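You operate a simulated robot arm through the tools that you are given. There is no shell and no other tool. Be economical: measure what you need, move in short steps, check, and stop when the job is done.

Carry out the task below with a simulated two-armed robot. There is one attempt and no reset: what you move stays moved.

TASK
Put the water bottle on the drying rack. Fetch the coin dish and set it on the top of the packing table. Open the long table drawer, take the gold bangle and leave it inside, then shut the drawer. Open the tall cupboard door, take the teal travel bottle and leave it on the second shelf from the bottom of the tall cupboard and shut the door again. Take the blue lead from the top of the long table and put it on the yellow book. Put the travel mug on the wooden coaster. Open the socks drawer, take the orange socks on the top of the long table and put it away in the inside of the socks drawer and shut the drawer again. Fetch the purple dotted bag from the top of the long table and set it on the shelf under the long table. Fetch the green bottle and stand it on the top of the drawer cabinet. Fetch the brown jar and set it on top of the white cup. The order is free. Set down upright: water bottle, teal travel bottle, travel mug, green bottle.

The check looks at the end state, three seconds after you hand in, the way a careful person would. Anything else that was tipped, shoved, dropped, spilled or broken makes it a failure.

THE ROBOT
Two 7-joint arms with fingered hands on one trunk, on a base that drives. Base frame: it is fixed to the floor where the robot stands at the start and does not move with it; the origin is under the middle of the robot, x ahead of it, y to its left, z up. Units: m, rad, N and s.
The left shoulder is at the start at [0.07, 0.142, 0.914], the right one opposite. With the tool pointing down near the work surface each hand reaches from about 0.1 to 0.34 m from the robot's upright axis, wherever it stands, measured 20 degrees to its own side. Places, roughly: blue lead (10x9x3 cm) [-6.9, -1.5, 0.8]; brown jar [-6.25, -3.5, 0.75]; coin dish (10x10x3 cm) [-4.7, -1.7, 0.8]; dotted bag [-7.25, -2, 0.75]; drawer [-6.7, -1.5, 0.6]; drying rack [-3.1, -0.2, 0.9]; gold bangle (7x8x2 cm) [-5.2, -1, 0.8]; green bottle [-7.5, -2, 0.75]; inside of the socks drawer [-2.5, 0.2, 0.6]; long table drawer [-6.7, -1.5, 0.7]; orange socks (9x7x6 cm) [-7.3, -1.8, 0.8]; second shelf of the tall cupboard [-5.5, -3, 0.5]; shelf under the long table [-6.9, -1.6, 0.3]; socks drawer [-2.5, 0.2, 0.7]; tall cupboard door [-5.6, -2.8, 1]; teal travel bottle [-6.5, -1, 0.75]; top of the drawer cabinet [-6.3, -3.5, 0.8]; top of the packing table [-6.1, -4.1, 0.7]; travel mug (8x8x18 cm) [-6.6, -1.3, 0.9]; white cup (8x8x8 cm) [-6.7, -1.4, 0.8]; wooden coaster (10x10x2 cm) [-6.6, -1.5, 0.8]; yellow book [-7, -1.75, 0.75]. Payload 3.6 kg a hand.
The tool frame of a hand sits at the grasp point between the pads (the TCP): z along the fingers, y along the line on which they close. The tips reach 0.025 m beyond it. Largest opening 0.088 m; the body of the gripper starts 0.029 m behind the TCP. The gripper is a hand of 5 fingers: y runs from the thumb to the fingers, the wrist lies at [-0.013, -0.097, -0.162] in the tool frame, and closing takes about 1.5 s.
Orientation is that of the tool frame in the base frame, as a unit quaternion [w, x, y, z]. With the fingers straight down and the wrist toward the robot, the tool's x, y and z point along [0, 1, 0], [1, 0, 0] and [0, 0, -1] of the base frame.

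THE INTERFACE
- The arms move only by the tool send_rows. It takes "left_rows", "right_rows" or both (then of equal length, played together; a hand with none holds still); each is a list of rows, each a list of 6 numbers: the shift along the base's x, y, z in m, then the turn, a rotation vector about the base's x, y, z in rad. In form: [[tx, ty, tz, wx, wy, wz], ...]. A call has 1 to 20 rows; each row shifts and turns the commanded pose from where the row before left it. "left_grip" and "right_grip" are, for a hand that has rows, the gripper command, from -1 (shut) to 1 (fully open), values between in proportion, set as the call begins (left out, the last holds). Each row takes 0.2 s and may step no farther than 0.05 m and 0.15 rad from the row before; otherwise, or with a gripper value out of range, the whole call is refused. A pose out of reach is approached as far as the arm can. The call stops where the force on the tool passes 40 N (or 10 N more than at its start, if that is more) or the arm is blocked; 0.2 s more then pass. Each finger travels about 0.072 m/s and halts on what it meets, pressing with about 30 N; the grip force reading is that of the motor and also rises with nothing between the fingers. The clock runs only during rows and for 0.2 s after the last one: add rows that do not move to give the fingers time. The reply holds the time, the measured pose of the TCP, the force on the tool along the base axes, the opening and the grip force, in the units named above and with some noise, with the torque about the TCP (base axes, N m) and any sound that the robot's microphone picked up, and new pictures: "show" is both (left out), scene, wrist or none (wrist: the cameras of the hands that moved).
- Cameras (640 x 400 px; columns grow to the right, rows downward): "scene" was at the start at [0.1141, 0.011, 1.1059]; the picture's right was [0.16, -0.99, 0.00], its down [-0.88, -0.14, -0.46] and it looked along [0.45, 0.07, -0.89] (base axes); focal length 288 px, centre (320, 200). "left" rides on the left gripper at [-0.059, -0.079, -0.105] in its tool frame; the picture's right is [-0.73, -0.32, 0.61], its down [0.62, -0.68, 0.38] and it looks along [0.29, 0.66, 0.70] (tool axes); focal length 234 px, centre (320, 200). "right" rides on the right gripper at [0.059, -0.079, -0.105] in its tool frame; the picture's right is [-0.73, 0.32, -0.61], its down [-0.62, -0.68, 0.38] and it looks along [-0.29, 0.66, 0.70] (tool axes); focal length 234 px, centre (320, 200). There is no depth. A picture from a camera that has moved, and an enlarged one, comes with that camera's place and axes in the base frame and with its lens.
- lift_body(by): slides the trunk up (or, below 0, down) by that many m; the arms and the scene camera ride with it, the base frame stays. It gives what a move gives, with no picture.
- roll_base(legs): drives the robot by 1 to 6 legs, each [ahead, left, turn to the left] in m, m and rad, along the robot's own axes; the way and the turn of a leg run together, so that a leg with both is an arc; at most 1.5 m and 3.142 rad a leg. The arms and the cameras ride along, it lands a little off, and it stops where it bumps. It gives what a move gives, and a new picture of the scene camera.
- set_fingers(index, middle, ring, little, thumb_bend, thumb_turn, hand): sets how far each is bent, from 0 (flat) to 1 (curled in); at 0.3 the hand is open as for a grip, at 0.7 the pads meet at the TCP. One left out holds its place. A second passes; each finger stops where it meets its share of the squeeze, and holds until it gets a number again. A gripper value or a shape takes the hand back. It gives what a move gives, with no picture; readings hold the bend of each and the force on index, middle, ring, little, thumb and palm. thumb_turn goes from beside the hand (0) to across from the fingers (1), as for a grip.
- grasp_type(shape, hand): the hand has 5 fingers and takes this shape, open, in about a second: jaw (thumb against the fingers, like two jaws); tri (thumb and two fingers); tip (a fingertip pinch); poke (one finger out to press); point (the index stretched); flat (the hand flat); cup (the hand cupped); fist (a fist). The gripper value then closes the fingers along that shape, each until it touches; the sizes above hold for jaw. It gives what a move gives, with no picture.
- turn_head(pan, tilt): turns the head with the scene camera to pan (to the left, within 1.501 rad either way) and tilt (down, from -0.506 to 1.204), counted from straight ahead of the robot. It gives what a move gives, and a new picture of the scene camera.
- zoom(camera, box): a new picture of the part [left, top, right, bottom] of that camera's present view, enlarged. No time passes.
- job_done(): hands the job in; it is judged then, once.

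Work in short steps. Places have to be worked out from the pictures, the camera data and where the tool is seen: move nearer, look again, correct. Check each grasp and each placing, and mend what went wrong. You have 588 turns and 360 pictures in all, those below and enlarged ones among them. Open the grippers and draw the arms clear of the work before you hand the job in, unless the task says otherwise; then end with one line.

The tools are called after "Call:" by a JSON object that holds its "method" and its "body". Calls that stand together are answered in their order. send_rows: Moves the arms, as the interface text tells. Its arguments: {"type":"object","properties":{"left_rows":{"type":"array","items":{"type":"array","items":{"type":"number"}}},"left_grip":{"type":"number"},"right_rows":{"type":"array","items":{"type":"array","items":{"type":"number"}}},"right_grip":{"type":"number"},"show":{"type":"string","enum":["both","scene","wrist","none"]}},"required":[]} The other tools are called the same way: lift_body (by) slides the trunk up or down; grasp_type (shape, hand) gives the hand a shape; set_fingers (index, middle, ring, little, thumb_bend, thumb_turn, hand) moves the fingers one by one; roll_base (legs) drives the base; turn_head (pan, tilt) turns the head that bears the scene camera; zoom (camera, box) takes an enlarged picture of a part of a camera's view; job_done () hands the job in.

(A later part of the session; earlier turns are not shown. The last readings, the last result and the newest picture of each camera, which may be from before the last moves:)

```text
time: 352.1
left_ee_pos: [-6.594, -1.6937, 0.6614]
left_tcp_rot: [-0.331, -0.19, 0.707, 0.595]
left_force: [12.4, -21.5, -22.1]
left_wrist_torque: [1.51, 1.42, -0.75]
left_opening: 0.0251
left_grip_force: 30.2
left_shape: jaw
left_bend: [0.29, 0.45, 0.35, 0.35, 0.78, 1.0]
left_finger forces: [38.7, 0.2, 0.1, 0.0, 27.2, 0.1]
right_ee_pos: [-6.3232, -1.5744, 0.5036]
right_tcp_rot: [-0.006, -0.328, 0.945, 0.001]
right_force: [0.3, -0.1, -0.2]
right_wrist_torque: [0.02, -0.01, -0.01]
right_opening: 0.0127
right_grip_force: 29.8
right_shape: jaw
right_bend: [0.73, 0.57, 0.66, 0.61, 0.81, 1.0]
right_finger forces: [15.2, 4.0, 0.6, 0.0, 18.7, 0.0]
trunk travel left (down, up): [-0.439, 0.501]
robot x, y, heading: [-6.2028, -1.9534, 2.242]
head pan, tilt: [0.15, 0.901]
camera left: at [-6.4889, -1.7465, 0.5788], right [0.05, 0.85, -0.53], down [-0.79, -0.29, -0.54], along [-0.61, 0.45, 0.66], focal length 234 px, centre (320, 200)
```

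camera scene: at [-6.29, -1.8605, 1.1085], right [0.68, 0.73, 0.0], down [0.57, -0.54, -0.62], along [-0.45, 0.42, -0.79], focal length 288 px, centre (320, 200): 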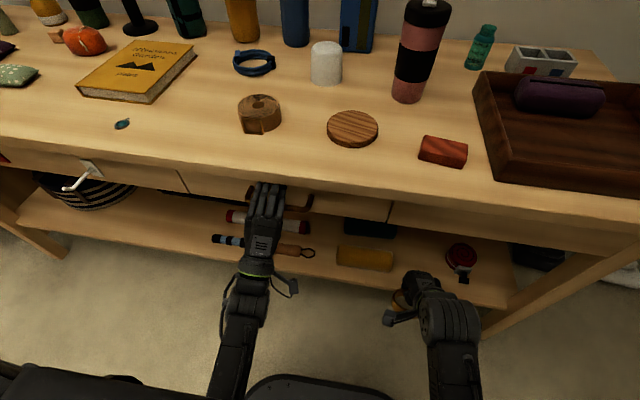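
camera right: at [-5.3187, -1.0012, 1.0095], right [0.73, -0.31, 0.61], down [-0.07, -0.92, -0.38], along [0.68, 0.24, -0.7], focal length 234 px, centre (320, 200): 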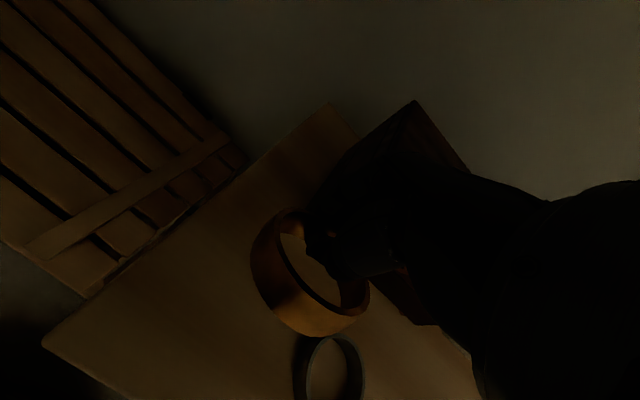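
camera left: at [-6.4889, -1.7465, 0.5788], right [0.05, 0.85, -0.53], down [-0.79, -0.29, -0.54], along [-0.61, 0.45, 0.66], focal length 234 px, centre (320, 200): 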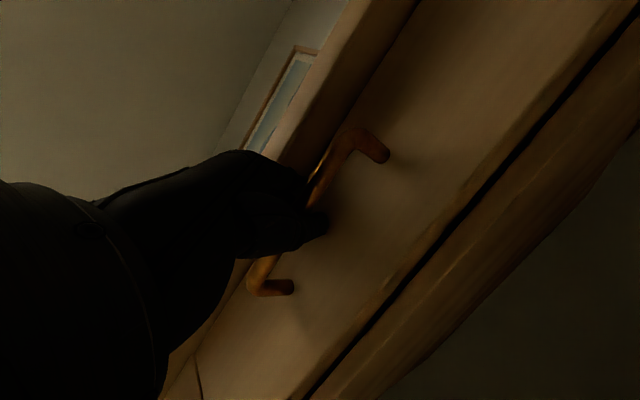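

The bar is in the grip. I pull the drawer open by driving back.

Call:
{"method": "roll_base", "body": {"legs": [[-0.12, 0, 0]]}}

```text
time: 353.3
left_ee_pos: [-6.5218, -1.7887, 0.6633]
left_tcp_rot: [-0.33, -0.191, 0.706, 0.597]
left_force: [-7.6, -7.1, -14.8]
left_wrist_torque: [1.0, 0.65, -0.36]
left_opening: 0.0229
left_grip_force: 29.9
left_shape: jaw
left_bend: [0.33, 0.45, 0.35, 0.35, 0.78, 1.0]
left_finger forces: [23.6, 0.0, 0.0, 0.0, 27.2, 0.0]
right_ee_pos: [-6.2485, -1.669, 0.5025]
right_tcp_rot: [-0.005, -0.328, 0.945, 0.001]
right_force: [0.4, -0.4, 0.1]
right_wrist_torque: [0.01, 0.0, -0.03]
right_opening: 0.0127
right_grip_force: 30.2
right_shape: jaw
right_bend: [0.73, 0.57, 0.66, 0.61, 0.81, 1.0]
right_finger forces: [15.2, 3.9, 0.6, 0.0, 18.8, 0.1]
trunk travel left (down, up): [-0.439, 0.501]
robot x, y, heading: [-6.1256, -2.0462, 2.234]
head pan, tilt: [0.15, 0.901]
camera scene: at [-6.2176, -1.9552, 1.1077], right [0.68, 0.73, 0.0], down [0.57, -0.54, -0.62], along [-0.45, 0.42, -0.79], focal length 288 px, centre (320, 200)
```

scene: 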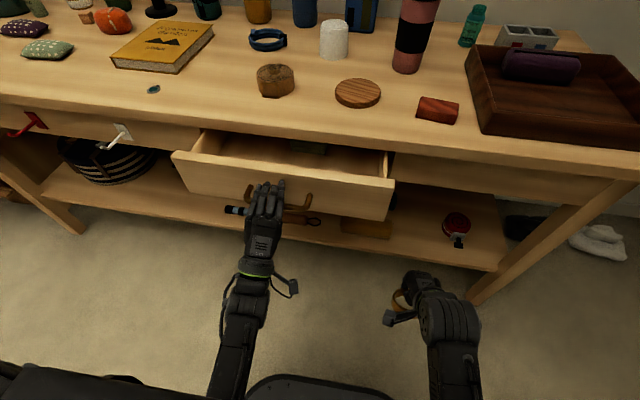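

Drawer opens well. I pull 8 cm more and release the handle.

Call:
{"method": "roll_base", "body": {"legs": [[-0.09, 0, 0]]}}

Call:
{"method": "send_rows", "body": {"left_rows": [[0, 0, 0, 0, 0, 0], [0, 0, 0, 0, 0, 0], [0, 0, 0, 0, 0, 0], [0, 0, 0, 0, 0, 0], [0, 0, 0, 0, 0, 0]], "left_grip": 1, "show": "none"}}

Call:
{"method": "roll_base", "body": {"legs": [[-0.12, 0, 0]]}}

```text
time: 354.4
left_ee_pos: [-6.4647, -1.8611, 0.6648]
left_tcp_rot: [-0.33, -0.19, 0.706, 0.597]
left_force: [-12.1, -13.3, -13.3]
left_wrist_torque: [0.97, 0.41, -0.17]
left_opening: 0.0223
left_grip_force: 29.4
left_shape: jaw
left_bend: [0.39, 0.45, 0.35, 0.35, 0.78, 1.0]
left_finger forces: [23.1, 0.0, 0.1, 0.0, 27.0, 0.0]
right_ee_pos: [-6.1911, -1.7419, 0.5025]
right_tcp_rot: [-0.004, -0.327, 0.945, 0.001]
right_force: [1.0, 0.1, -1.2]
right_wrist_torque: [0.02, 0.05, 0.0]
right_opening: 0.0124
right_grip_force: 29.7
right_shape: jaw
right_bend: [0.73, 0.57, 0.66, 0.61, 0.81, 1.0]
right_finger forces: [15.1, 3.9, 0.6, 0.0, 18.8, 0.0]
trunk travel left (down, up): [-0.439, 0.501]
robot x, y, heading: [-6.0733, -2.1217, 2.238]
head pan, tilt: [0.15, 0.901]
camera scene: at [-6.161, -2.028, 1.1079], right [0.68, 0.73, 0.0], down [0.57, -0.54, -0.62], along [-0.45, 0.42, -0.79], focal length 288 px, centre (320, 200)
```

scene: 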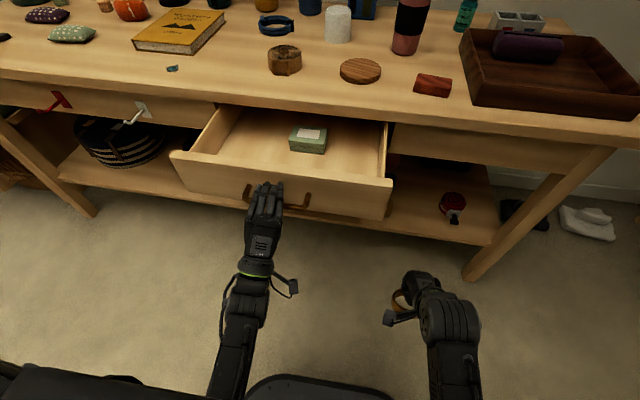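

```text
time: 355.6
left_ee_pos: [-6.4636, -1.8606, 0.6633]
left_tcp_rot: [-0.33, -0.189, 0.706, 0.598]
left_force: [-1.0, 0.0, 0.1]
left_wrist_torque: [0.02, -0.02, 0.0]
left_opening: 0.0874
left_grip_force: 0.0
left_shape: jaw
left_bend: [0.3, 0.3, 0.3, 0.3, 0.3, 0.98]
left_finger forces: [0.1, 0.1, 0.0, 0.0, 0.0, 0.0]
right_ee_pos: [-6.1911, -1.7417, 0.5035]
right_tcp_rot: [-0.005, -0.327, 0.945, 0.001]
right_force: [-0.3, 0.3, -0.5]
right_wrist_torque: [0.01, 0.06, 0.0]
right_opening: 0.0126
right_grip_force: 30.3
right_shape: jaw
right_bend: [0.73, 0.57, 0.66, 0.61, 0.81, 1.0]
right_finger forces: [15.2, 3.8, 0.6, 0.0, 18.9, 0.0]
trunk travel left (down, up): [-0.439, 0.501]
robot x, y, heading: [-6.0659, -2.1215, 2.242]
head pan, tilt: [0.15, 0.901]
```

```text
time: 356.9
left_ee_pos: [-6.3906, -1.9504, 0.6639]
left_tcp_rot: [-0.332, -0.189, 0.706, 0.596]
left_force: [0.5, -0.2, 0.2]
left_wrist_torque: [-0.01, -0.01, 0.04]
left_opening: 0.0875
left_grip_force: 0.0
left_shape: jaw
left_bend: [0.3, 0.3, 0.3, 0.3, 0.3, 0.98]
left_finger forces: [0.0, 0.0, 0.1, 0.1, 0.1, 0.0]
right_ee_pos: [-6.1185, -1.8304, 0.5034]
right_tcp_rot: [-0.007, -0.327, 0.945, 0.001]
right_force: [0.1, 0.9, -0.1]
right_wrist_torque: [0.02, -0.02, -0.01]
right_opening: 0.0128
right_grip_force: 30.2
right_shape: jaw
right_bend: [0.73, 0.57, 0.66, 0.61, 0.81, 1.0]
right_finger forces: [15.3, 3.9, 0.5, 0.0, 18.8, 0.0]
trunk travel left (down, up): [-0.439, 0.501]
robot x, y, heading: [-5.9993, -2.2141, 2.237]
head pan, tilt: [0.15, 0.901]
camera scene: at [-6.0871, -2.1169, 1.108], right [0.69, 0.73, 0.0], down [0.57, -0.54, -0.62], along [-0.45, 0.42, -0.79], focal length 288 px, centre (320, 200)
```

scene: 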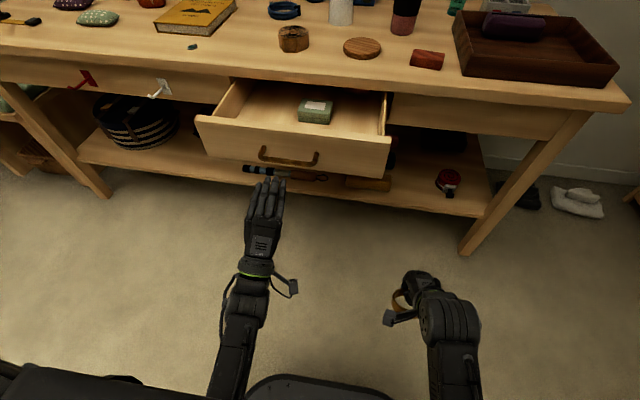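

Drawer is open about 0.2 m with a small green box inside. I raise the trunk, pull the left hand back, and bring the right hand over the drawer.

Call:
{"method": "lift_body", "body": {"by": 0.38}}

Call:
{"method": "send_rows", "body": {"left_rows": [[0.02, -0.025, -0.03, 0, 0, 0], [0.02, -0.025, -0.03, 0, 0, 0], [0.01, -0.013, -0.03, 0, 0, 0], [0.0, 0, -0.03, 0, 0, 0]], "show": "none"}}

Call:
{"method": "roll_base", "body": {"legs": [[0, 0.26, 0], [0.25, 0, 0]]}}

Call:
{"method": "send_rows", "body": {"right_rows": [[0, 0, 0, 0, 0, 0]], "show": "wrist"}}

```text
time: 360.5
left_ee_pos: [-6.3894, -1.9521, 1.0448]
left_tcp_rot: [-0.33, -0.188, 0.705, 0.599]
left_force: [0.1, 0.2, 0.1]
left_wrist_torque: [0.0, -0.01, -0.02]
left_opening: 0.0878
left_grip_force: 0.1
left_shape: jaw
left_bend: [0.3, 0.3, 0.3, 0.3, 0.3, 0.98]
left_finger forces: [0.0, 0.0, 0.0, 0.0, 0.0, 0.0]
right_ee_pos: [-6.1175, -1.8336, 0.8847]
right_tcp_rot: [-0.006, -0.328, 0.945, 0.002]
right_force: [1.1, 0.2, -1.4]
right_wrist_torque: [0.01, 0.04, -0.01]
right_opening: 0.0128
right_grip_force: 30.1
right_shape: jaw
right_bend: [0.73, 0.57, 0.66, 0.61, 0.81, 1.0]
right_finger forces: [15.2, 3.9, 0.6, 0.0, 18.8, 0.0]
trunk travel left (down, up): [-0.819, 0.121]
robot x, y, heading: [-5.9994, -2.2077, 2.233]
head pan, tilt: [0.15, 0.901]
```

```text
time: 361.5
left_ee_pos: [-6.3439, -2.0152, 0.926]
left_tcp_rot: [-0.332, -0.189, 0.705, 0.598]
left_force: [0.2, 0.4, -0.3]
left_wrist_torque: [0.0, 0.03, -0.02]
left_opening: 0.0878
left_grip_force: 0.1
left_shape: jaw
left_bend: [0.3, 0.3, 0.3, 0.3, 0.3, 0.98]
left_finger forces: [0.0, 0.0, 0.0, 0.1, 0.1, 0.0]
right_ee_pos: [-6.1184, -1.8338, 0.8848]
right_tcp_rot: [-0.007, -0.326, 0.945, 0.003]
right_force: [-0.1, 0.0, -0.3]
right_wrist_torque: [-0.05, 0.0, 0.06]
right_opening: 0.0126
right_grip_force: 30.3
right_shape: jaw
right_bend: [0.73, 0.57, 0.66, 0.61, 0.81, 1.0]
right_finger forces: [15.3, 3.9, 0.6, 0.1, 18.8, 0.1]
trunk travel left (down, up): [-0.819, 0.121]
robot x, y, heading: [-6.0007, -2.2111, 2.236]
head pan, tilt: [0.15, 0.901]
```

```text
time: 364.8
left_ee_pos: [-6.7014, -1.9758, 0.9263]
left_tcp_rot: [-0.329, -0.187, 0.705, 0.599]
left_force: [-0.4, -0.4, 0.1]
left_wrist_torque: [-0.01, 0.04, -0.02]
left_opening: 0.088
left_grip_force: 0.0
left_shape: jaw
left_bend: [0.3, 0.3, 0.3, 0.3, 0.3, 0.98]
left_finger forces: [0.0, 0.0, 0.0, 0.0, 0.1, 0.0]
right_ee_pos: [-6.4761, -1.7939, 0.8838]
right_tcp_rot: [-0.007, -0.324, 0.946, 0.003]
right_force: [0.1, 0.2, 0.4]
right_wrist_torque: [-0.03, 0.02, 0.03]
right_opening: 0.0129
right_grip_force: 30.1
right_shape: jaw
right_bend: [0.73, 0.57, 0.66, 0.61, 0.81, 1.0]
right_finger forces: [15.3, 3.9, 0.6, 0.0, 18.9, 0.0]
trunk travel left (down, up): [-0.819, 0.121]
robot x, y, heading: [-6.3602, -2.1727, 2.238]
head pan, tilt: [0.15, 0.901]
camera scene: at [-6.4433, -2.0819, 1.4885], right [0.69, 0.72, 0.0], down [0.57, -0.54, -0.62], along [-0.45, 0.43, -0.78], focal length 288 px, centre (320, 200)
```

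scene: 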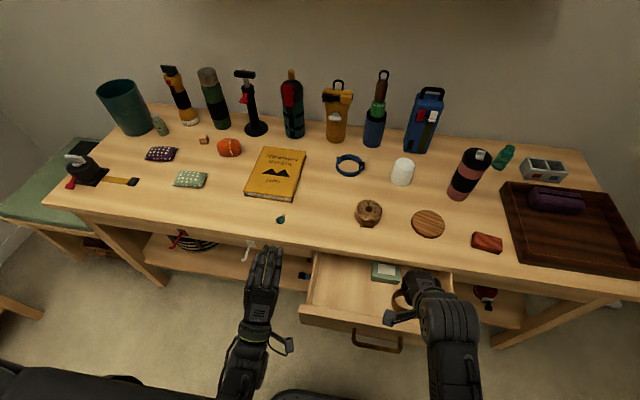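

```text
time: 365.2
left_ee_pos: [-6.6995, -1.9755, 0.9266]
left_tcp_rot: [-0.33, -0.188, 0.705, 0.599]
left_force: [0.6, -0.3, 0.0]
left_wrist_torque: [-0.03, 0.01, 0.02]
left_opening: 0.0877
left_grip_force: 0.1
left_shape: jaw
left_bend: [0.3, 0.3, 0.3, 0.3, 0.3, 0.98]
left_finger forces: [0.0, 0.0, 0.0, 0.0, 0.1, 0.1]
right_ee_pos: [-6.4746, -1.7938, 0.8856]
right_tcp_rot: [-0.007, -0.325, 0.946, 0.003]
right_force: [0.7, -0.1, -0.7]
right_wrist_torque: [0.02, 0.0, -0.01]
right_opening: 0.0127
right_grip_force: 29.9
right_shape: jaw
right_bend: [0.73, 0.57, 0.66, 0.61, 0.81, 1.0]
right_finger forces: [15.3, 3.9, 0.7, 0.1, 18.9, 0.0]
trunk travel left (down, up): [-0.819, 0.121]
robot x, y, heading: [-6.3602, -2.1769, 2.235]
head pan, tilt: [0.15, 0.901]
camera right: at [-6.4704, -1.8926, 0.9891], right [0.38, 0.7, 0.6], down [0.9, -0.15, -0.4], along [-0.19, 0.7, -0.69], focal length 234 px, centre (320, 200)
```

right: 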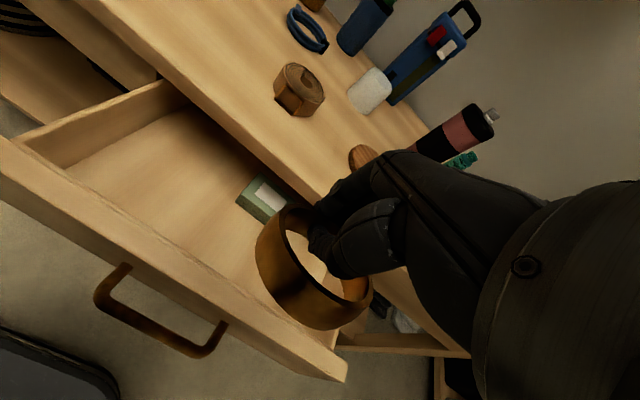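

I move the bangle over the drawer's free left part and lower it.

Call:
{"method": "send_rows", "body": {"right_rows": [[-0.036, -0.001, 0, 0, 0, 0], [-0.036, -0.001, 0, 0, 0, 0], [-0.036, -0.001, -0.01, 0, 0, 0], [0, 0, -0.04, 0, 0, 0], [0, 0, -0.04, 0, 0, 0], [0, 0, -0.04, 0, 0, 0]], "show": "wrist"}}

```text
time: 366.6
left_ee_pos: [-6.7006, -1.9745, 0.9279]
left_tcp_rot: [-0.33, -0.186, 0.706, 0.599]
left_force: [0.5, -0.3, -0.4]
left_wrist_torque: [0.01, 0.02, 0.02]
left_opening: 0.0877
left_grip_force: 0.0
left_shape: jaw
left_bend: [0.3, 0.3, 0.3, 0.3, 0.3, 0.98]
left_finger forces: [0.1, 0.1, 0.0, 0.0, 0.1, 0.0]
right_ee_pos: [-6.5634, -1.7897, 0.7443]
right_tcp_rot: [0.016, -0.328, 0.945, 0.004]
right_force: [0.2, 0.0, -0.7]
right_wrist_torque: [0.0, -0.06, -0.01]
right_opening: 0.0127
right_grip_force: 29.4
right_shape: jaw
right_bend: [0.73, 0.58, 0.66, 0.61, 0.81, 1.0]
right_finger forces: [15.7, 3.9, 0.5, 0.0, 19.3, 0.1]
trunk travel left (down, up): [-0.819, 0.121]
robot x, y, heading: [-6.3607, -2.1747, 2.228]
head pan, tilt: [0.15, 0.901]
camera right: at [-6.5619, -1.89, 0.8469], right [0.35, 0.69, 0.63], down [0.92, -0.14, -0.36], along [-0.16, 0.71, -0.69], focal length 234 px, centre (320, 200)
```

right: 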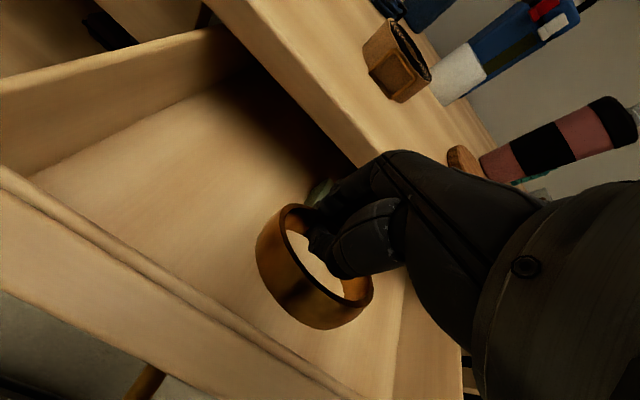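

Bangle is over the drawer floor. I lower further.

Call:
{"method": "send_rows", "body": {"right_rows": [[0, 0, -0.03, 0, 0, 0], [0, 0, -0.03, 0, 0, 0]], "show": "wrist"}}

```text
time: 367.4
left_ee_pos: [-6.6999, -1.9755, 0.926]
left_tcp_rot: [-0.33, -0.187, 0.705, 0.599]
left_force: [0.6, 0.1, -0.2]
left_wrist_torque: [0.01, -0.03, 0.02]
left_opening: 0.0876
left_grip_force: 0.0
left_shape: jaw
left_bend: [0.3, 0.3, 0.3, 0.3, 0.3, 0.98]
left_finger forces: [0.0, 0.0, 0.0, 0.0, 0.0, 0.0]
right_ee_pos: [-6.5496, -1.782, 0.6821]
right_tcp_rot: [0.024, -0.326, 0.945, 0.007]
right_force: [-1.4, 1.9, 0.4]
right_wrist_torque: [-0.01, 0.0, -0.04]
right_opening: 0.0125
right_grip_force: 30.5
right_shape: jaw
right_bend: [0.72, 0.58, 0.66, 0.61, 0.81, 1.0]
right_finger forces: [17.9, 4.2, 0.3, 0.1, 19.7, 0.1]
trunk travel left (down, up): [-0.819, 0.121]
robot x, y, heading: [-6.3625, -2.1747, 2.233]
head pan, tilt: [0.15, 0.901]
stopped in row 2 (right hand): the arm was blocked; the commanded pose is now the measured one
camera right: at [-6.5515, -1.8831, 0.7842], right [0.35, 0.68, 0.64], down [0.93, -0.14, -0.35], along [-0.15, 0.72, -0.68], focal length 234 px, centre (320, 200)
```

right: 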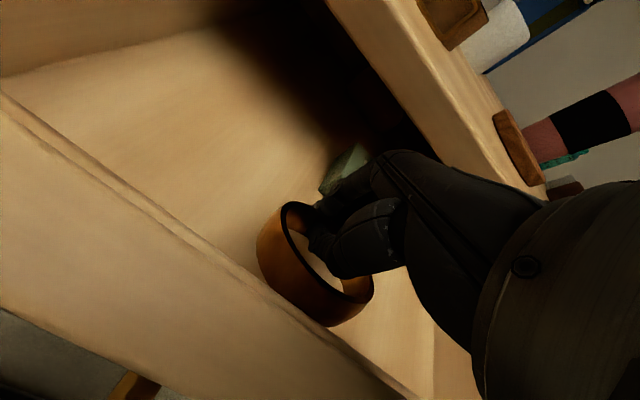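

The bangle is low in the drawer. I shift 1.5 cm inward and release.

Call:
{"method": "send_rows", "body": {"right_rows": [[-0.009, 0.012, 0, 0, 0, 0]], "show": "none"}}

Call:
{"method": "send_rows", "body": {"right_rows": [[0, 0, 0, 0, 0, 0], [0, 0, 0, 0, 0, 0], [0, 0, 0, 0, 0, 0], [0, 0, 0, 0, 0, 0], [0, 0, 0, 0, 0, 0]], "right_grip": 0.6, "show": "wrist"}}

```text
time: 367.8
left_ee_pos: [-6.7018, -1.9747, 0.9258]
left_tcp_rot: [-0.331, -0.188, 0.705, 0.598]
left_force: [0.3, 0.8, -0.8]
left_wrist_torque: [0.0, 0.0, -0.01]
left_opening: 0.0878
left_grip_force: 0.1
left_shape: jaw
left_bend: [0.3, 0.3, 0.3, 0.3, 0.3, 0.98]
left_finger forces: [0.1, 0.1, 0.0, 0.0, 0.1, 0.0]
right_ee_pos: [-6.5574, -1.7686, 0.6803]
right_tcp_rot: [0.027, -0.327, 0.944, 0.006]
right_force: [0.4, 0.1, -1.0]
right_wrist_torque: [-0.02, 0.0, 0.01]
right_opening: 0.0127
right_grip_force: 30.5
right_shape: jaw
right_bend: [0.72, 0.58, 0.66, 0.61, 0.81, 1.0]
right_finger forces: [16.3, 4.1, 0.8, 0.0, 20.1, 0.0]
trunk travel left (down, up): [-0.819, 0.121]
robot x, y, heading: [-6.3607, -2.1757, 2.23]
head pan, tilt: [0.15, 0.901]
```

```text
time: 369.0
left_ee_pos: [-6.7003, -1.9745, 0.9263]
left_tcp_rot: [-0.329, -0.187, 0.705, 0.6]
left_force: [0.2, 0.0, -0.3]
left_wrist_torque: [-0.02, 0.01, -0.02]
left_opening: 0.0875
left_grip_force: 0.1
left_shape: jaw
left_bend: [0.3, 0.3, 0.3, 0.3, 0.3, 0.98]
left_finger forces: [0.0, 0.0, 0.1, 0.0, 0.0, 0.0]
right_ee_pos: [-6.5586, -1.7667, 0.6815]
right_tcp_rot: [0.025, -0.326, 0.945, 0.009]
right_force: [0.0, -0.2, 0.0]
right_wrist_torque: [0.0, -0.02, 0.01]
right_opening: 0.0701
right_grip_force: 0.0
right_shape: jaw
right_bend: [0.27, 0.34, 0.32, 0.33, 0.49, 0.99]
right_finger forces: [0.0, 0.0, 0.0, 0.0, 0.0, 0.1]
trunk travel left (down, up): [-0.819, 0.121]
robot x, y, heading: [-6.3598, -2.1772, 2.233]
head pan, tilt: [0.15, 0.901]
camera right: at [-6.5596, -1.8681, 0.7835], right [0.35, 0.68, 0.65], down [0.93, -0.14, -0.35], along [-0.15, 0.72, -0.68], focal length 234 px, centre (320, 200)
```

right: 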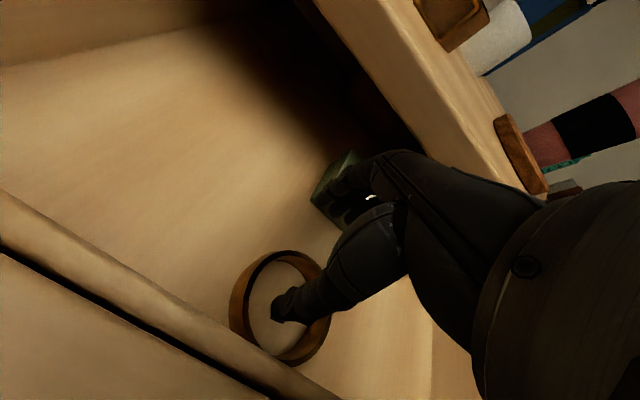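

Bangle lies on the drawer floor. I raise the hand, then back off and line up the left hand with the drawer front.

Call:
{"method": "send_rows", "body": {"right_rows": [[0, 0, 0.04, 0, 0, 0], [0, 0, 0.04, 0, 0, 0], [0, 0, 0.04, 0, 0, 0], [0, 0, 0.04, 0, 0, 0]], "show": "wrist"}}

Call:
{"method": "roll_base", "body": {"legs": [[-0.3, 0, 0], [0, -0.27, 0]]}}

Call:
{"method": "lift_body", "body": {"by": -0.24}}

```text
time: 370.2
left_ee_pos: [-6.6993, -1.975, 0.9267]
left_tcp_rot: [-0.33, -0.188, 0.705, 0.599]
left_force: [-0.2, -0.4, -1.1]
left_wrist_torque: [0.02, -0.01, 0.01]
left_opening: 0.0874
left_grip_force: 0.1
left_shape: jaw
left_bend: [0.3, 0.3, 0.3, 0.3, 0.3, 0.98]
left_finger forces: [0.1, 0.1, 0.0, 0.0, 0.1, 0.1]
right_ee_pos: [-6.5385, -1.7463, 0.8404]
right_tcp_rot: [0.057, -0.329, 0.942, 0.023]
right_force: [-0.7, 0.1, 0.1]
right_wrist_torque: [-0.01, 0.01, 0.0]
right_opening: 0.0701
right_grip_force: 0.0
right_shape: jaw
right_bend: [0.27, 0.34, 0.32, 0.33, 0.49, 0.99]
right_finger forces: [0.0, 0.0, 0.1, 0.0, 0.1, 0.0]
trunk travel left (down, up): [-0.819, 0.121]
robot x, y, heading: [-6.3567, -2.1722, 2.232]
head pan, tilt: [0.15, 0.901]
stopped in row 4 (right hand): the arm was blocked; the commanded pose is now the measured one
camera right: at [-6.544, -1.8533, 0.9366], right [0.31, 0.65, 0.69], down [0.94, -0.12, -0.31], along [-0.12, 0.75, -0.65], focal length 234 px, centre (320, 200)
```

right: 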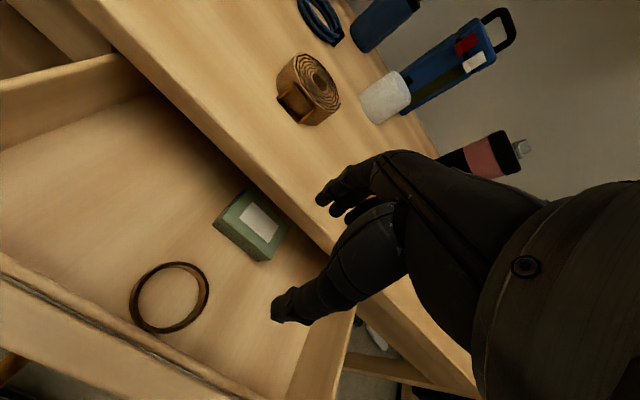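

```text
time: 373.8
left_ee_pos: [-6.3047, -2.0502, 0.9268]
left_tcp_rot: [-0.33, -0.189, 0.705, 0.599]
left_force: [-1.1, 0.0, 0.3]
left_wrist_torque: [-0.04, -0.01, 0.02]
left_opening: 0.0878
left_grip_force: 0.1
left_shape: jaw
left_bend: [0.3, 0.3, 0.3, 0.3, 0.3, 0.98]
left_finger forces: [0.0, 0.0, 0.1, 0.0, 0.0, 0.0]
right_ee_pos: [-6.1442, -1.823, 0.8407]
right_tcp_rot: [0.055, -0.33, 0.942, 0.022]
right_force: [-0.4, -0.3, -0.3]
right_wrist_torque: [0.01, 0.01, -0.02]
right_opening: 0.0703
right_grip_force: 0.0
right_shape: jaw
right_bend: [0.27, 0.34, 0.32, 0.33, 0.49, 0.99]
right_finger forces: [0.1, 0.0, 0.0, 0.0, 0.0, 0.1]
trunk travel left (down, up): [-0.819, 0.121]
robot x, y, heading: [-5.9626, -2.2476, 2.238]
head pan, tilt: [0.15, 0.901]
camera scene: at [-6.0477, -2.157, 1.4884], right [0.69, 0.73, 0.0], down [0.57, -0.54, -0.62], along [-0.45, 0.43, -0.78], focal length 288 px, centre (320, 200)
```

scene: 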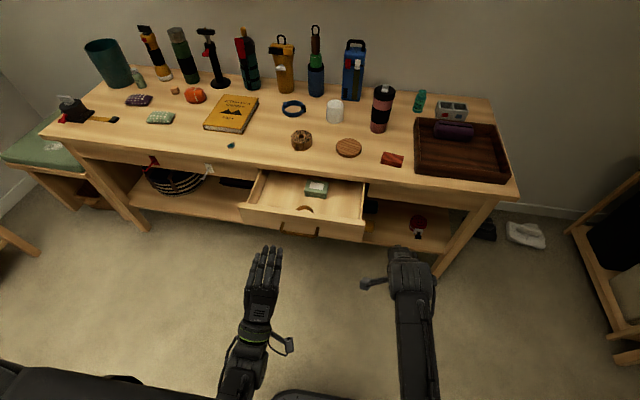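

```text
time: 376.3
left_ee_pos: [-6.3038, -2.0507, 0.6864]
left_tcp_rot: [-0.331, -0.189, 0.704, 0.599]
left_force: [0.8, 0.5, 0.2]
left_wrist_torque: [-0.02, 0.03, 0.01]
left_opening: 0.0879
left_grip_force: 0.1
left_shape: jaw
left_bend: [0.3, 0.3, 0.3, 0.3, 0.3, 0.98]
left_finger forces: [0.0, 0.0, 0.0, 0.1, 0.0, 0.1]
right_ee_pos: [-6.1436, -1.8232, 0.6002]
right_tcp_rot: [0.055, -0.33, 0.942, 0.023]
right_force: [-0.2, 0.2, 0.4]
right_wrist_torque: [-0.02, -0.02, -0.03]
right_opening: 0.0704
right_grip_force: 0.0
right_shape: jaw
right_bend: [0.27, 0.34, 0.32, 0.33, 0.49, 0.99]
right_finger forces: [0.1, 0.0, 0.0, 0.0, 0.1, 0.0]
trunk travel left (down, up): [-0.579, 0.361]
robot x, y, heading: [-5.9658, -2.2479, 2.234]
head pan, tilt: [0.15, 0.901]
```

I pull the right hand back, close the left hand to a fist-like grip and push the drawer shut by driving ahead.

Call:
{"method": "send_rows", "body": {"right_rows": [[0.025, -0.032, -0.01, 0, 0, 0], [0.025, -0.032, -0.01, 0, 0, 0], [0.025, -0.032, -0.01, 0, 0, 0], [0, 0, 0, 0, 0, 0], [0, 0, 0, 0, 0, 0]], "left_rows": [[0, 0, 0, 0, 0, 0], [0, 0, 0, 0, 0, 0], [0, 0, 0, 0, 0, 0], [0, 0, 0, 0, 0, 0], [0, 0, 0, 0, 0, 0]], "left_grip": -1, "show": "none"}}

Call:
{"method": "roll_base", "body": {"legs": [[0.4, 0, 0]]}}

```text
time: 377.7
left_ee_pos: [-6.3138, -2.0369, 0.6779]
left_tcp_rot: [-0.327, -0.19, 0.715, 0.588]
left_force: [-0.8, -0.2, 0.0]
left_wrist_torque: [-0.02, -0.02, 0.02]
left_opening: 0.0001
left_grip_force: 30.2
left_shape: jaw
left_bend: [0.7, 0.7, 0.7, 0.7, 0.4, 1.0]
left_finger forces: [0.1, 0.0, 0.1, 0.0, 0.0, 0.0]
right_ee_pos: [-6.1051, -1.8627, 0.5927]
right_tcp_rot: [0.048, -0.327, 0.942, 0.063]
right_force: [-0.1, -0.5, -0.2]
right_wrist_torque: [-0.02, -0.01, -0.04]
right_opening: 0.0699
right_grip_force: 0.1
right_shape: jaw
right_bend: [0.27, 0.34, 0.31, 0.33, 0.49, 0.99]
right_finger forces: [0.1, 0.0, 0.1, 0.0, 0.0, 0.0]
trunk travel left (down, up): [-0.579, 0.361]
robot x, y, heading: [-5.9663, -2.2508, 2.235]
head pan, tilt: [0.15, 0.901]
stopped in row 5 (left hand): the arm was blocked; the commanded pose is now the measured one
```

```text
time: 380.2
left_ee_pos: [-6.563, -1.7262, 0.6734]
left_tcp_rot: [-0.329, -0.193, 0.716, 0.585]
left_force: [-0.6, 0.0, 0.1]
left_wrist_torque: [0.0, 0.01, -0.01]
left_opening: 0.0
left_grip_force: 29.1
left_shape: jaw
left_bend: [0.7, 0.7, 0.7, 0.7, 0.41, 1.0]
left_finger forces: [0.1, 0.0, 0.0, 0.0, 0.0, 0.0]
right_ee_pos: [-6.3543, -1.5545, 0.5864]
right_tcp_rot: [0.049, -0.333, 0.94, 0.058]
right_force: [-0.5, 0.1, -0.6]
right_wrist_torque: [0.01, 0.03, 0.02]
right_opening: 0.0707
right_grip_force: 0.0
right_shape: jaw
right_bend: [0.27, 0.34, 0.31, 0.33, 0.49, 0.99]
right_finger forces: [0.0, 0.0, 0.0, 0.0, 0.0, 0.0]
trunk travel left (down, up): [-0.579, 0.361]
robot x, y, heading: [-6.2097, -1.9348, 2.241]
head pan, tilt: [0.15, 0.901]
camera scene: at [-6.3175, -1.8151, 1.2432], right [0.68, 0.73, -0.01], down [0.59, -0.55, -0.59], along [-0.44, 0.4, -0.8], focal length 288 px, centre (320, 200)
```

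scene: 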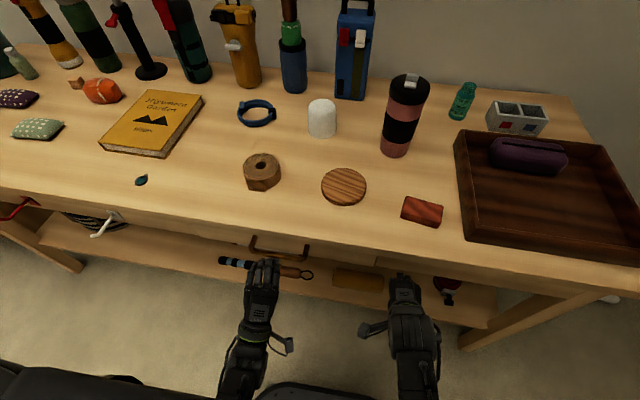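

The drawer is nearly closed. I push a little further until it seats.

Call:
{"method": "roll_base", "body": {"legs": [[0.06, 0, 0]]}}

Call:
{"method": "zoom", "body": {"camera": "scene", "box": [160, 180, 480, 380]}}

```text
time: 381.0
left_ee_pos: [-6.5691, -1.7199, 0.676]
left_tcp_rot: [-0.33, -0.192, 0.714, 0.587]
left_force: [-0.3, 0.4, 0.7]
left_wrist_torque: [0.03, 0.02, 0.0]
left_opening: 0.0
left_grip_force: 30.1
left_shape: jaw
left_bend: [0.7, 0.7, 0.7, 0.7, 0.74, 1.0]
left_finger forces: [0.1, 0.0, 0.1, 0.0, 0.0, 0.1]
right_ee_pos: [-6.3594, -1.5419, 0.5857]
right_tcp_rot: [0.051, -0.329, 0.941, 0.055]
right_force: [7.2, -16.3, -26.1]
right_wrist_torque: [-0.47, -0.24, 0.03]
right_opening: 0.0652
right_grip_force: 0.2
right_shape: jaw
right_bend: [0.27, 0.43, 0.37, 0.33, 0.49, 0.99]
right_finger forces: [0.0, 19.7, 10.0, 0.1, 0.1, 0.1]
trunk travel left (down, up): [-0.579, 0.361]
robot x, y, heading: [-6.2117, -1.9258, 2.237]
head pan, tilt: [0.15, 0.901]
stopped in leg 1: the force on the tool passed its limit (the readings are from after the stop); the commanded pose is now the measured one
camera scene: at [-6.3204, -1.8115, 1.2449], right [0.68, 0.73, 0.0], down [0.58, -0.55, -0.6], along [-0.44, 0.41, -0.8], focal length 288 px, centre (320, 200)
```

scene: 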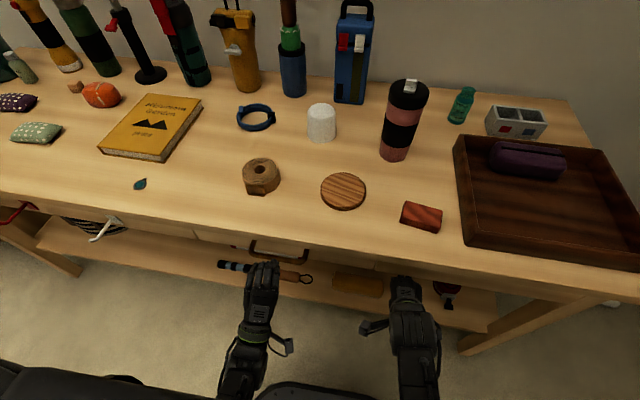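

```text
2.00 times, centred on (320, 280) of scene
camera zoom: at [-6.3204, -1.8115, 1.2449], right [0.68, 0.73, 0.0], down [0.58, -0.55, -0.6], along [-0.44, 0.41, -0.8], focal length 575 px, centre (320, 40)
```

zoom: 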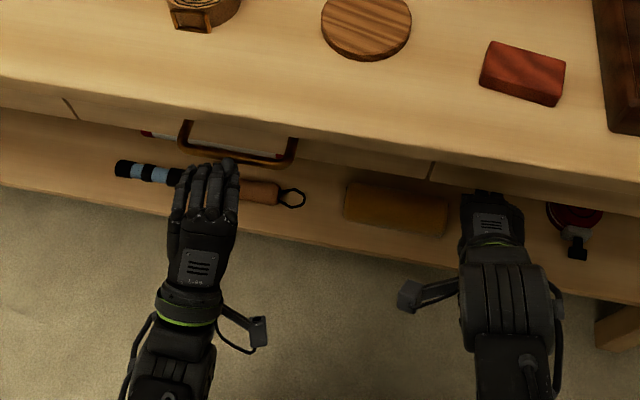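

The right hand touched the table apron; I back away and check the drawer.

Call:
{"method": "roll_base", "body": {"legs": [[-0.3, 0, 0]]}}

Call:
{"method": "zoom", "body": {"camera": "scene", "box": [160, 100, 480, 300]}}

```text
time: 383.0
left_ee_pos: [-6.383, -1.9549, 0.676]
left_tcp_rot: [-0.328, -0.192, 0.714, 0.588]
left_force: [0.3, -0.1, -0.7]
left_wrist_torque: [0.01, 0.04, 0.01]
left_opening: 0.0001
left_grip_force: 30.0
left_shape: jaw
left_bend: [0.7, 0.7, 0.7, 0.7, 0.74, 1.0]
left_finger forces: [0.0, 0.1, 0.0, 0.1, 0.0, 0.1]
right_ee_pos: [-6.1762, -1.774, 0.5886]
right_tcp_rot: [0.049, -0.328, 0.941, 0.062]
right_force: [0.2, 0.5, -0.1]
right_wrist_torque: [-0.04, -0.01, 0.01]
right_opening: 0.0704
right_grip_force: 0.0
right_shape: jaw
right_bend: [0.27, 0.34, 0.32, 0.33, 0.49, 0.99]
right_finger forces: [0.0, 0.0, 0.0, 0.0, 0.0, 0.1]
trunk travel left (down, up): [-0.579, 0.361]
robot x, y, heading: [-6.0337, -2.1581, 2.241]
head pan, tilt: [0.15, 0.901]
camera scene: at [-6.1346, -2.0461, 1.2447], right [0.68, 0.73, 0.0], down [0.58, -0.55, -0.6], along [-0.44, 0.41, -0.8], focal length 288 px, centre (320, 200)
```

scene: 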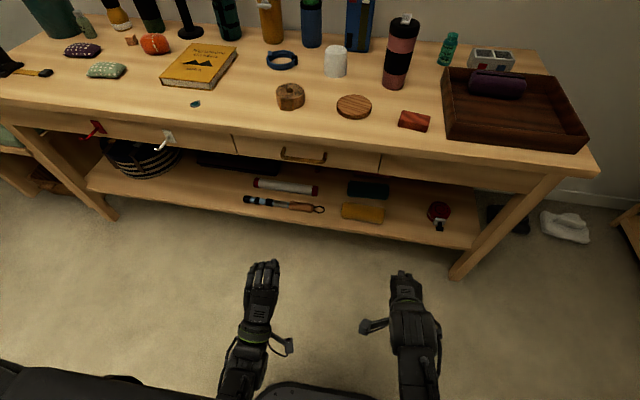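

```text
2.00 times, centred on (320, 200) of scene
camera zoom: at [-6.1346, -2.0461, 1.2447], right [0.68, 0.73, 0.0], down [0.58, -0.55, -0.6], along [-0.44, 0.41, -0.8], focal length 575 px, centre (320, 200)
```

zoom: 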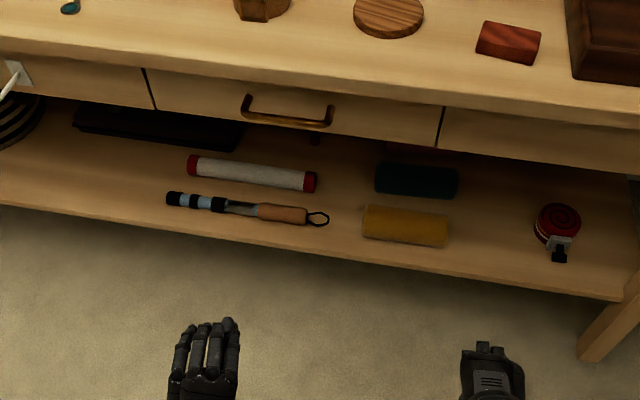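

The drawer is shut flush with the bangle inside. Next the travel mug: I raise the trunk, level the right hand and open its fingers wider than the 8 cm mug.

Call:
{"method": "lift_body", "body": {"by": 0.36}}

Call:
{"method": "send_rows", "body": {"right_rows": [[0, 0, 0.02, -0.075, 0.026, 0], [0, 0, 0.02, -0.075, 0.026, 0], [0, 0, 0.02, 0, 0, 0]], "show": "none"}}

Call:
{"method": "set_fingers", "body": {"hand": "right", "index": 0.12, "middle": 0.12, "ring": 0.12, "little": 0.12, "thumb_bend": 0.12, "thumb_turn": 1.0}}

Call:
{"method": "roll_base", "body": {"legs": [[0, 0.03, 0], [0.25, 0, 0]]}}

```text
time: 386.5
left_ee_pos: [-6.3737, -1.9644, 1.0449]
left_tcp_rot: [-0.333, -0.192, 0.705, 0.596]
left_force: [1.0, -0.7, -0.7]
left_wrist_torque: [-0.01, -0.01, 0.01]
left_opening: 0.0003
left_grip_force: 30.4
left_shape: jaw
left_bend: [0.7, 0.7, 0.7, 0.7, 0.74, 1.0]
left_finger forces: [0.0, 0.0, 0.0, 0.0, 0.1, 0.1]
right_ee_pos: [-6.1694, -1.7832, 0.9602]
right_tcp_rot: [0.046, -0.328, 0.941, 0.074]
right_force: [-0.2, 0.3, 0.5]
right_wrist_torque: [-0.01, 0.04, 0.01]
right_opening: 0.0704
right_grip_force: 0.0
right_shape: jaw
right_bend: [0.27, 0.34, 0.31, 0.33, 0.49, 0.99]
right_finger forces: [0.0, 0.0, 0.0, 0.0, 0.1, 0.1]
trunk travel left (down, up): [-0.939, 0.001]
robot x, y, heading: [-6.0315, -2.1604, 2.244]
head pan, tilt: [0.15, 0.901]
```

```text
time: 387.3
left_ee_pos: [-6.3753, -1.9659, 1.0447]
left_tcp_rot: [-0.333, -0.192, 0.705, 0.596]
left_force: [0.5, -0.1, 1.1]
left_wrist_torque: [0.01, 0.03, -0.02]
left_opening: 0.0
left_grip_force: 30.3
left_shape: jaw
left_bend: [0.7, 0.7, 0.7, 0.7, 0.74, 1.0]
left_finger forces: [0.0, 0.0, 0.1, 0.1, 0.0, 0.0]
right_ee_pos: [-6.1685, -1.7836, 1.0198]
right_tcp_rot: [-0.003, -0.329, 0.944, 0.011]
right_force: [0.2, 0.3, -0.3]
right_wrist_torque: [-0.04, 0.02, -0.02]
right_opening: 0.0704
right_grip_force: 0.1
right_shape: jaw
right_bend: [0.27, 0.34, 0.31, 0.33, 0.49, 0.99]
right_finger forces: [0.0, 0.0, 0.0, 0.0, 0.0, 0.0]
trunk travel left (down, up): [-0.939, 0.001]
robot x, y, heading: [-6.0333, -2.1609, 2.239]
head pan, tilt: [0.15, 0.901]
```

```text
time: 388.3
left_ee_pos: [-6.3732, -1.9647, 1.0459]
left_tcp_rot: [-0.333, -0.192, 0.705, 0.596]
left_force: [-0.4, 0.3, -0.8]
left_wrist_torque: [0.0, -0.04, -0.06]
left_opening: 0.0
left_grip_force: 30.1
left_shape: jaw
left_bend: [0.7, 0.7, 0.7, 0.7, 0.74, 1.0]
left_finger forces: [0.1, 0.1, 0.0, 0.0, 0.0, 0.1]
right_ee_pos: [-6.1674, -1.7836, 1.0193]
right_tcp_rot: [-0.004, -0.327, 0.945, 0.011]
right_force: [0.3, 0.0, -0.2]
right_wrist_torque: [0.02, -0.02, 0.02]
right_opening: 0.1171
right_grip_force: 0.1
right_shape: fingers
right_bend: [0.12, 0.12, 0.12, 0.12, 0.12, 0.96]
right_finger forces: [0.0, 0.0, 0.0, 0.0, 0.0, 0.0]
trunk travel left (down, up): [-0.939, 0.001]
robot x, y, heading: [-6.0343, -2.1586, 2.242]
head pan, tilt: [0.15, 0.901]
```

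```text
time: 390.6
left_ee_pos: [-6.5526, -1.7878, 1.0453]
left_tcp_rot: [-0.334, -0.192, 0.705, 0.596]
left_force: [0.3, 1.2, -1.1]
left_wrist_torque: [0.0, 0.0, -0.02]
left_opening: 0.0
left_grip_force: 30.0
left_shape: jaw
left_bend: [0.7, 0.7, 0.7, 0.7, 0.74, 1.0]
left_finger forces: [0.0, 0.1, 0.0, 0.0, 0.0, 0.0]
right_ee_pos: [-6.347, -1.6063, 1.0189]
right_tcp_rot: [-0.003, -0.328, 0.944, 0.011]
right_force: [0.0, -0.1, 0.3]
right_wrist_torque: [-0.02, -0.02, 0.01]
right_opening: 0.1176
right_grip_force: 0.0
right_shape: fingers
right_bend: [0.12, 0.12, 0.12, 0.12, 0.12, 0.96]
right_finger forces: [0.0, 0.1, 0.1, 0.1, 0.0, 0.1]
trunk travel left (down, up): [-0.939, 0.001]
robot x, y, heading: [-6.2144, -1.9856, 2.241]
head pan, tilt: [0.15, 0.901]
camera scene: at [-6.2956, -1.8923, 1.6086], right [0.68, 0.73, 0.0], down [0.57, -0.53, -0.62], along [-0.46, 0.42, -0.78], focal length 288 px, centre (320, 200)
```

scene: 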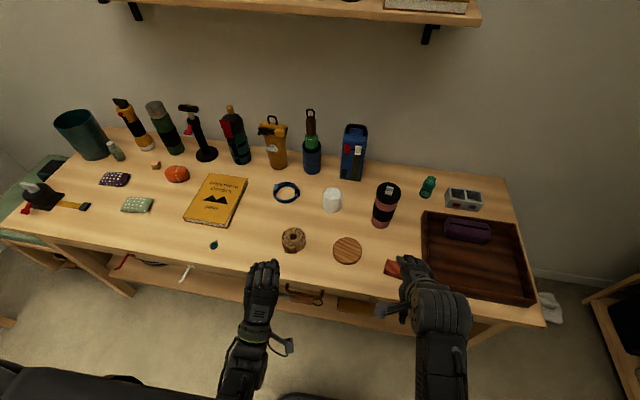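

Mug at (-6.578, -1.342). I drive 0.13 ahead and reach over it with the right hand.

Call:
{"method": "roll_base", "body": {"legs": [[0.13, 0, 0]]}}

Call:
{"method": "send_rows", "body": {"right_rows": [[-0.03, 0.032, 0, 0, 0, 0], [-0.03, 0.032, 0, 0, 0, 0], [-0.03, 0.032, 0, 0, 0, 0], [-0.03, 0.032, 0, 0, 0, 0], [-0.03, 0.032, 0, 0, 0, 0]], "show": "both"}}

```text
time: 391.9
left_ee_pos: [-6.6344, -1.6867, 1.0468]
left_tcp_rot: [-0.333, -0.191, 0.705, 0.597]
left_force: [-0.5, 0.7, -0.4]
left_wrist_torque: [-0.02, -0.02, 0.02]
left_opening: 0.0
left_grip_force: 30.1
left_shape: jaw
left_bend: [0.7, 0.7, 0.7, 0.7, 0.74, 1.0]
left_finger forces: [0.0, 0.0, 0.1, 0.1, 0.0, 0.0]
right_ee_pos: [-6.4283, -1.5052, 1.0193]
right_tcp_rot: [-0.004, -0.329, 0.944, 0.011]
right_force: [0.7, 0.2, -0.3]
right_wrist_torque: [-0.02, 0.01, 0.0]
right_opening: 0.1174
right_grip_force: 0.0
right_shape: fingers
right_bend: [0.12, 0.12, 0.12, 0.12, 0.12, 0.96]
right_finger forces: [0.0, 0.1, 0.1, 0.1, 0.0, 0.0]
trunk travel left (down, up): [-0.939, 0.001]
robot x, y, heading: [-6.2913, -1.8807, 2.241]
head pan, tilt: [0.15, 0.901]
camera scene: at [-6.3764, -1.7898, 1.6087], right [0.68, 0.73, 0.0], down [0.57, -0.53, -0.62], along [-0.46, 0.42, -0.78], focal length 288 px, centre (320, 200)
```

scene: 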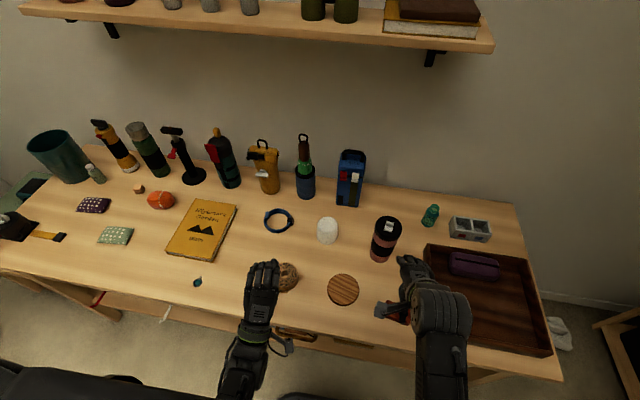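

```text
time: 393.1
left_ee_pos: [-6.6351, -1.6831, 1.0444]
left_tcp_rot: [-0.334, -0.192, 0.706, 0.595]
left_force: [0.2, -0.2, -0.9]
left_wrist_torque: [0.01, 0.02, 0.0]
left_opening: 0.0003
left_grip_force: 29.9
left_shape: jaw
left_bend: [0.7, 0.7, 0.7, 0.7, 0.74, 1.0]
left_finger forces: [0.0, 0.1, 0.1, 0.0, 0.0, 0.0]
right_ee_pos: [-6.5797, -1.3428, 1.0173]
right_tcp_rot: [-0.004, -0.329, 0.944, 0.011]
right_force: [-0.2, -0.2, 0.4]
right_wrist_torque: [-0.04, 0.02, 0.01]
right_opening: 0.1176
right_grip_force: 0.1
right_shape: fingers
right_bend: [0.12, 0.12, 0.12, 0.12, 0.12, 0.96]
right_finger forces: [0.0, 0.0, 0.0, 0.0, 0.1, 0.0]
trunk travel left (down, up): [-0.939, 0.001]
robot x, y, heading: [-6.296, -1.8792, 2.244]
head pan, tilt: [0.15, 0.901]
camera scene: at [-6.3793, -1.7859, 1.6082], right [0.68, 0.73, 0.0], down [0.57, -0.53, -0.62], along [-0.45, 0.42, -0.78], focal length 288 px, centre (320, 200)
camera right: at [-6.5745, -1.4432, 1.1206], right [0.38, 0.69, 0.61], down [0.91, -0.14, -0.4], along [-0.19, 0.71, -0.68], focal length 234 px, centre (320, 200)
```

scene: 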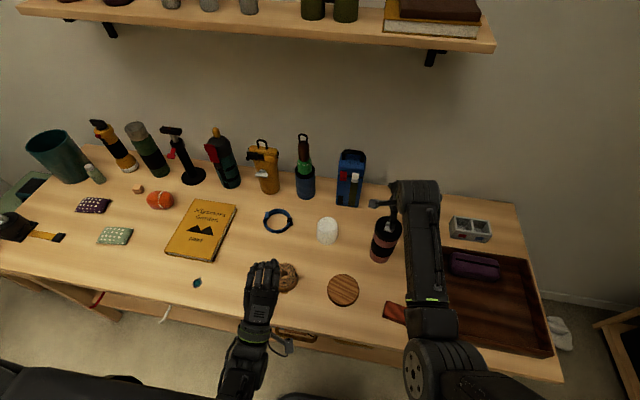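
right: 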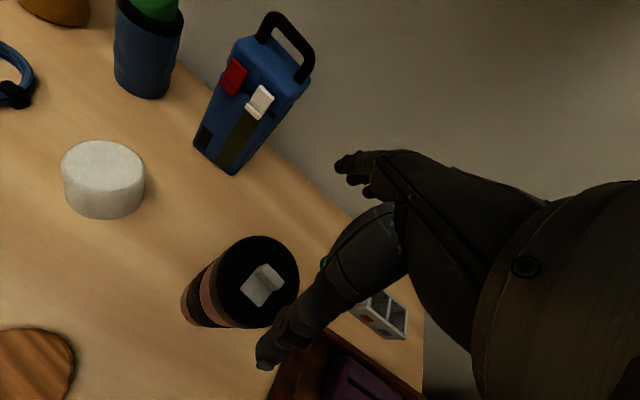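

Aligned within a centimetre. I correct +1 cm in x and descend around the lid.

Call:
{"method": "send_rows", "body": {"right_rows": [[0.01, -0.001, -0.03, 0, 0, 0], [0, 0, -0.03, 0, 0, 0], [0, 0, -0.03, 0, 0, 0], [0, 0, -0.025, 0, 0, 0]], "show": "wrist"}}

```text
time: 394.1
left_ee_pos: [-6.6331, -1.6851, 1.0457]
left_tcp_rot: [-0.334, -0.191, 0.705, 0.596]
left_force: [-0.3, 0.3, -0.3]
left_wrist_torque: [0.01, 0.02, -0.04]
left_opening: 0.0
left_grip_force: 30.1
left_shape: jaw
left_bend: [0.7, 0.7, 0.7, 0.7, 0.74, 1.0]
left_finger forces: [0.0, 0.0, 0.0, 0.0, 0.1, 0.0]
right_ee_pos: [-6.5678, -1.3462, 0.9048]
right_tcp_rot: [-0.005, -0.329, 0.944, 0.013]
right_force: [1.6, -1.1, 6.3]
right_wrist_torque: [-0.07, 0.0, 0.01]
right_opening: 0.1185
right_grip_force: 3.4
right_shape: fingers
right_bend: [0.12, 0.12, 0.12, 0.12, 0.12, 0.96]
right_finger forces: [1.8, 0.0, 0.0, 0.0, 4.5, 0.0]
trunk travel left (down, up): [-0.939, 0.001]
robot x, y, heading: [-6.2957, -1.8802, 2.242]
head pan, tilt: [0.15, 0.901]
camera right: at [-6.5629, -1.4467, 1.0081], right [0.38, 0.69, 0.62], down [0.91, -0.14, -0.4], along [-0.19, 0.71, -0.68], focal length 234 px, centre (320, 200)
```

right: 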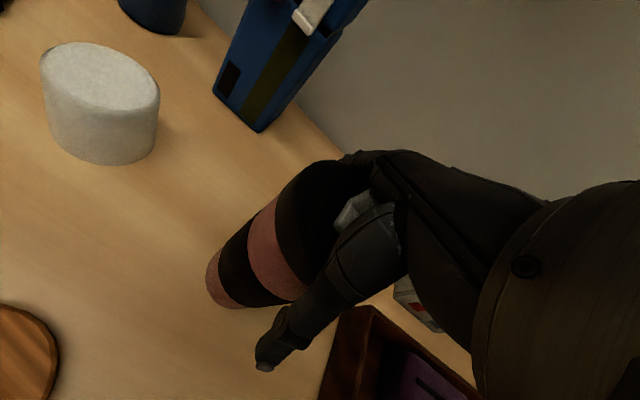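

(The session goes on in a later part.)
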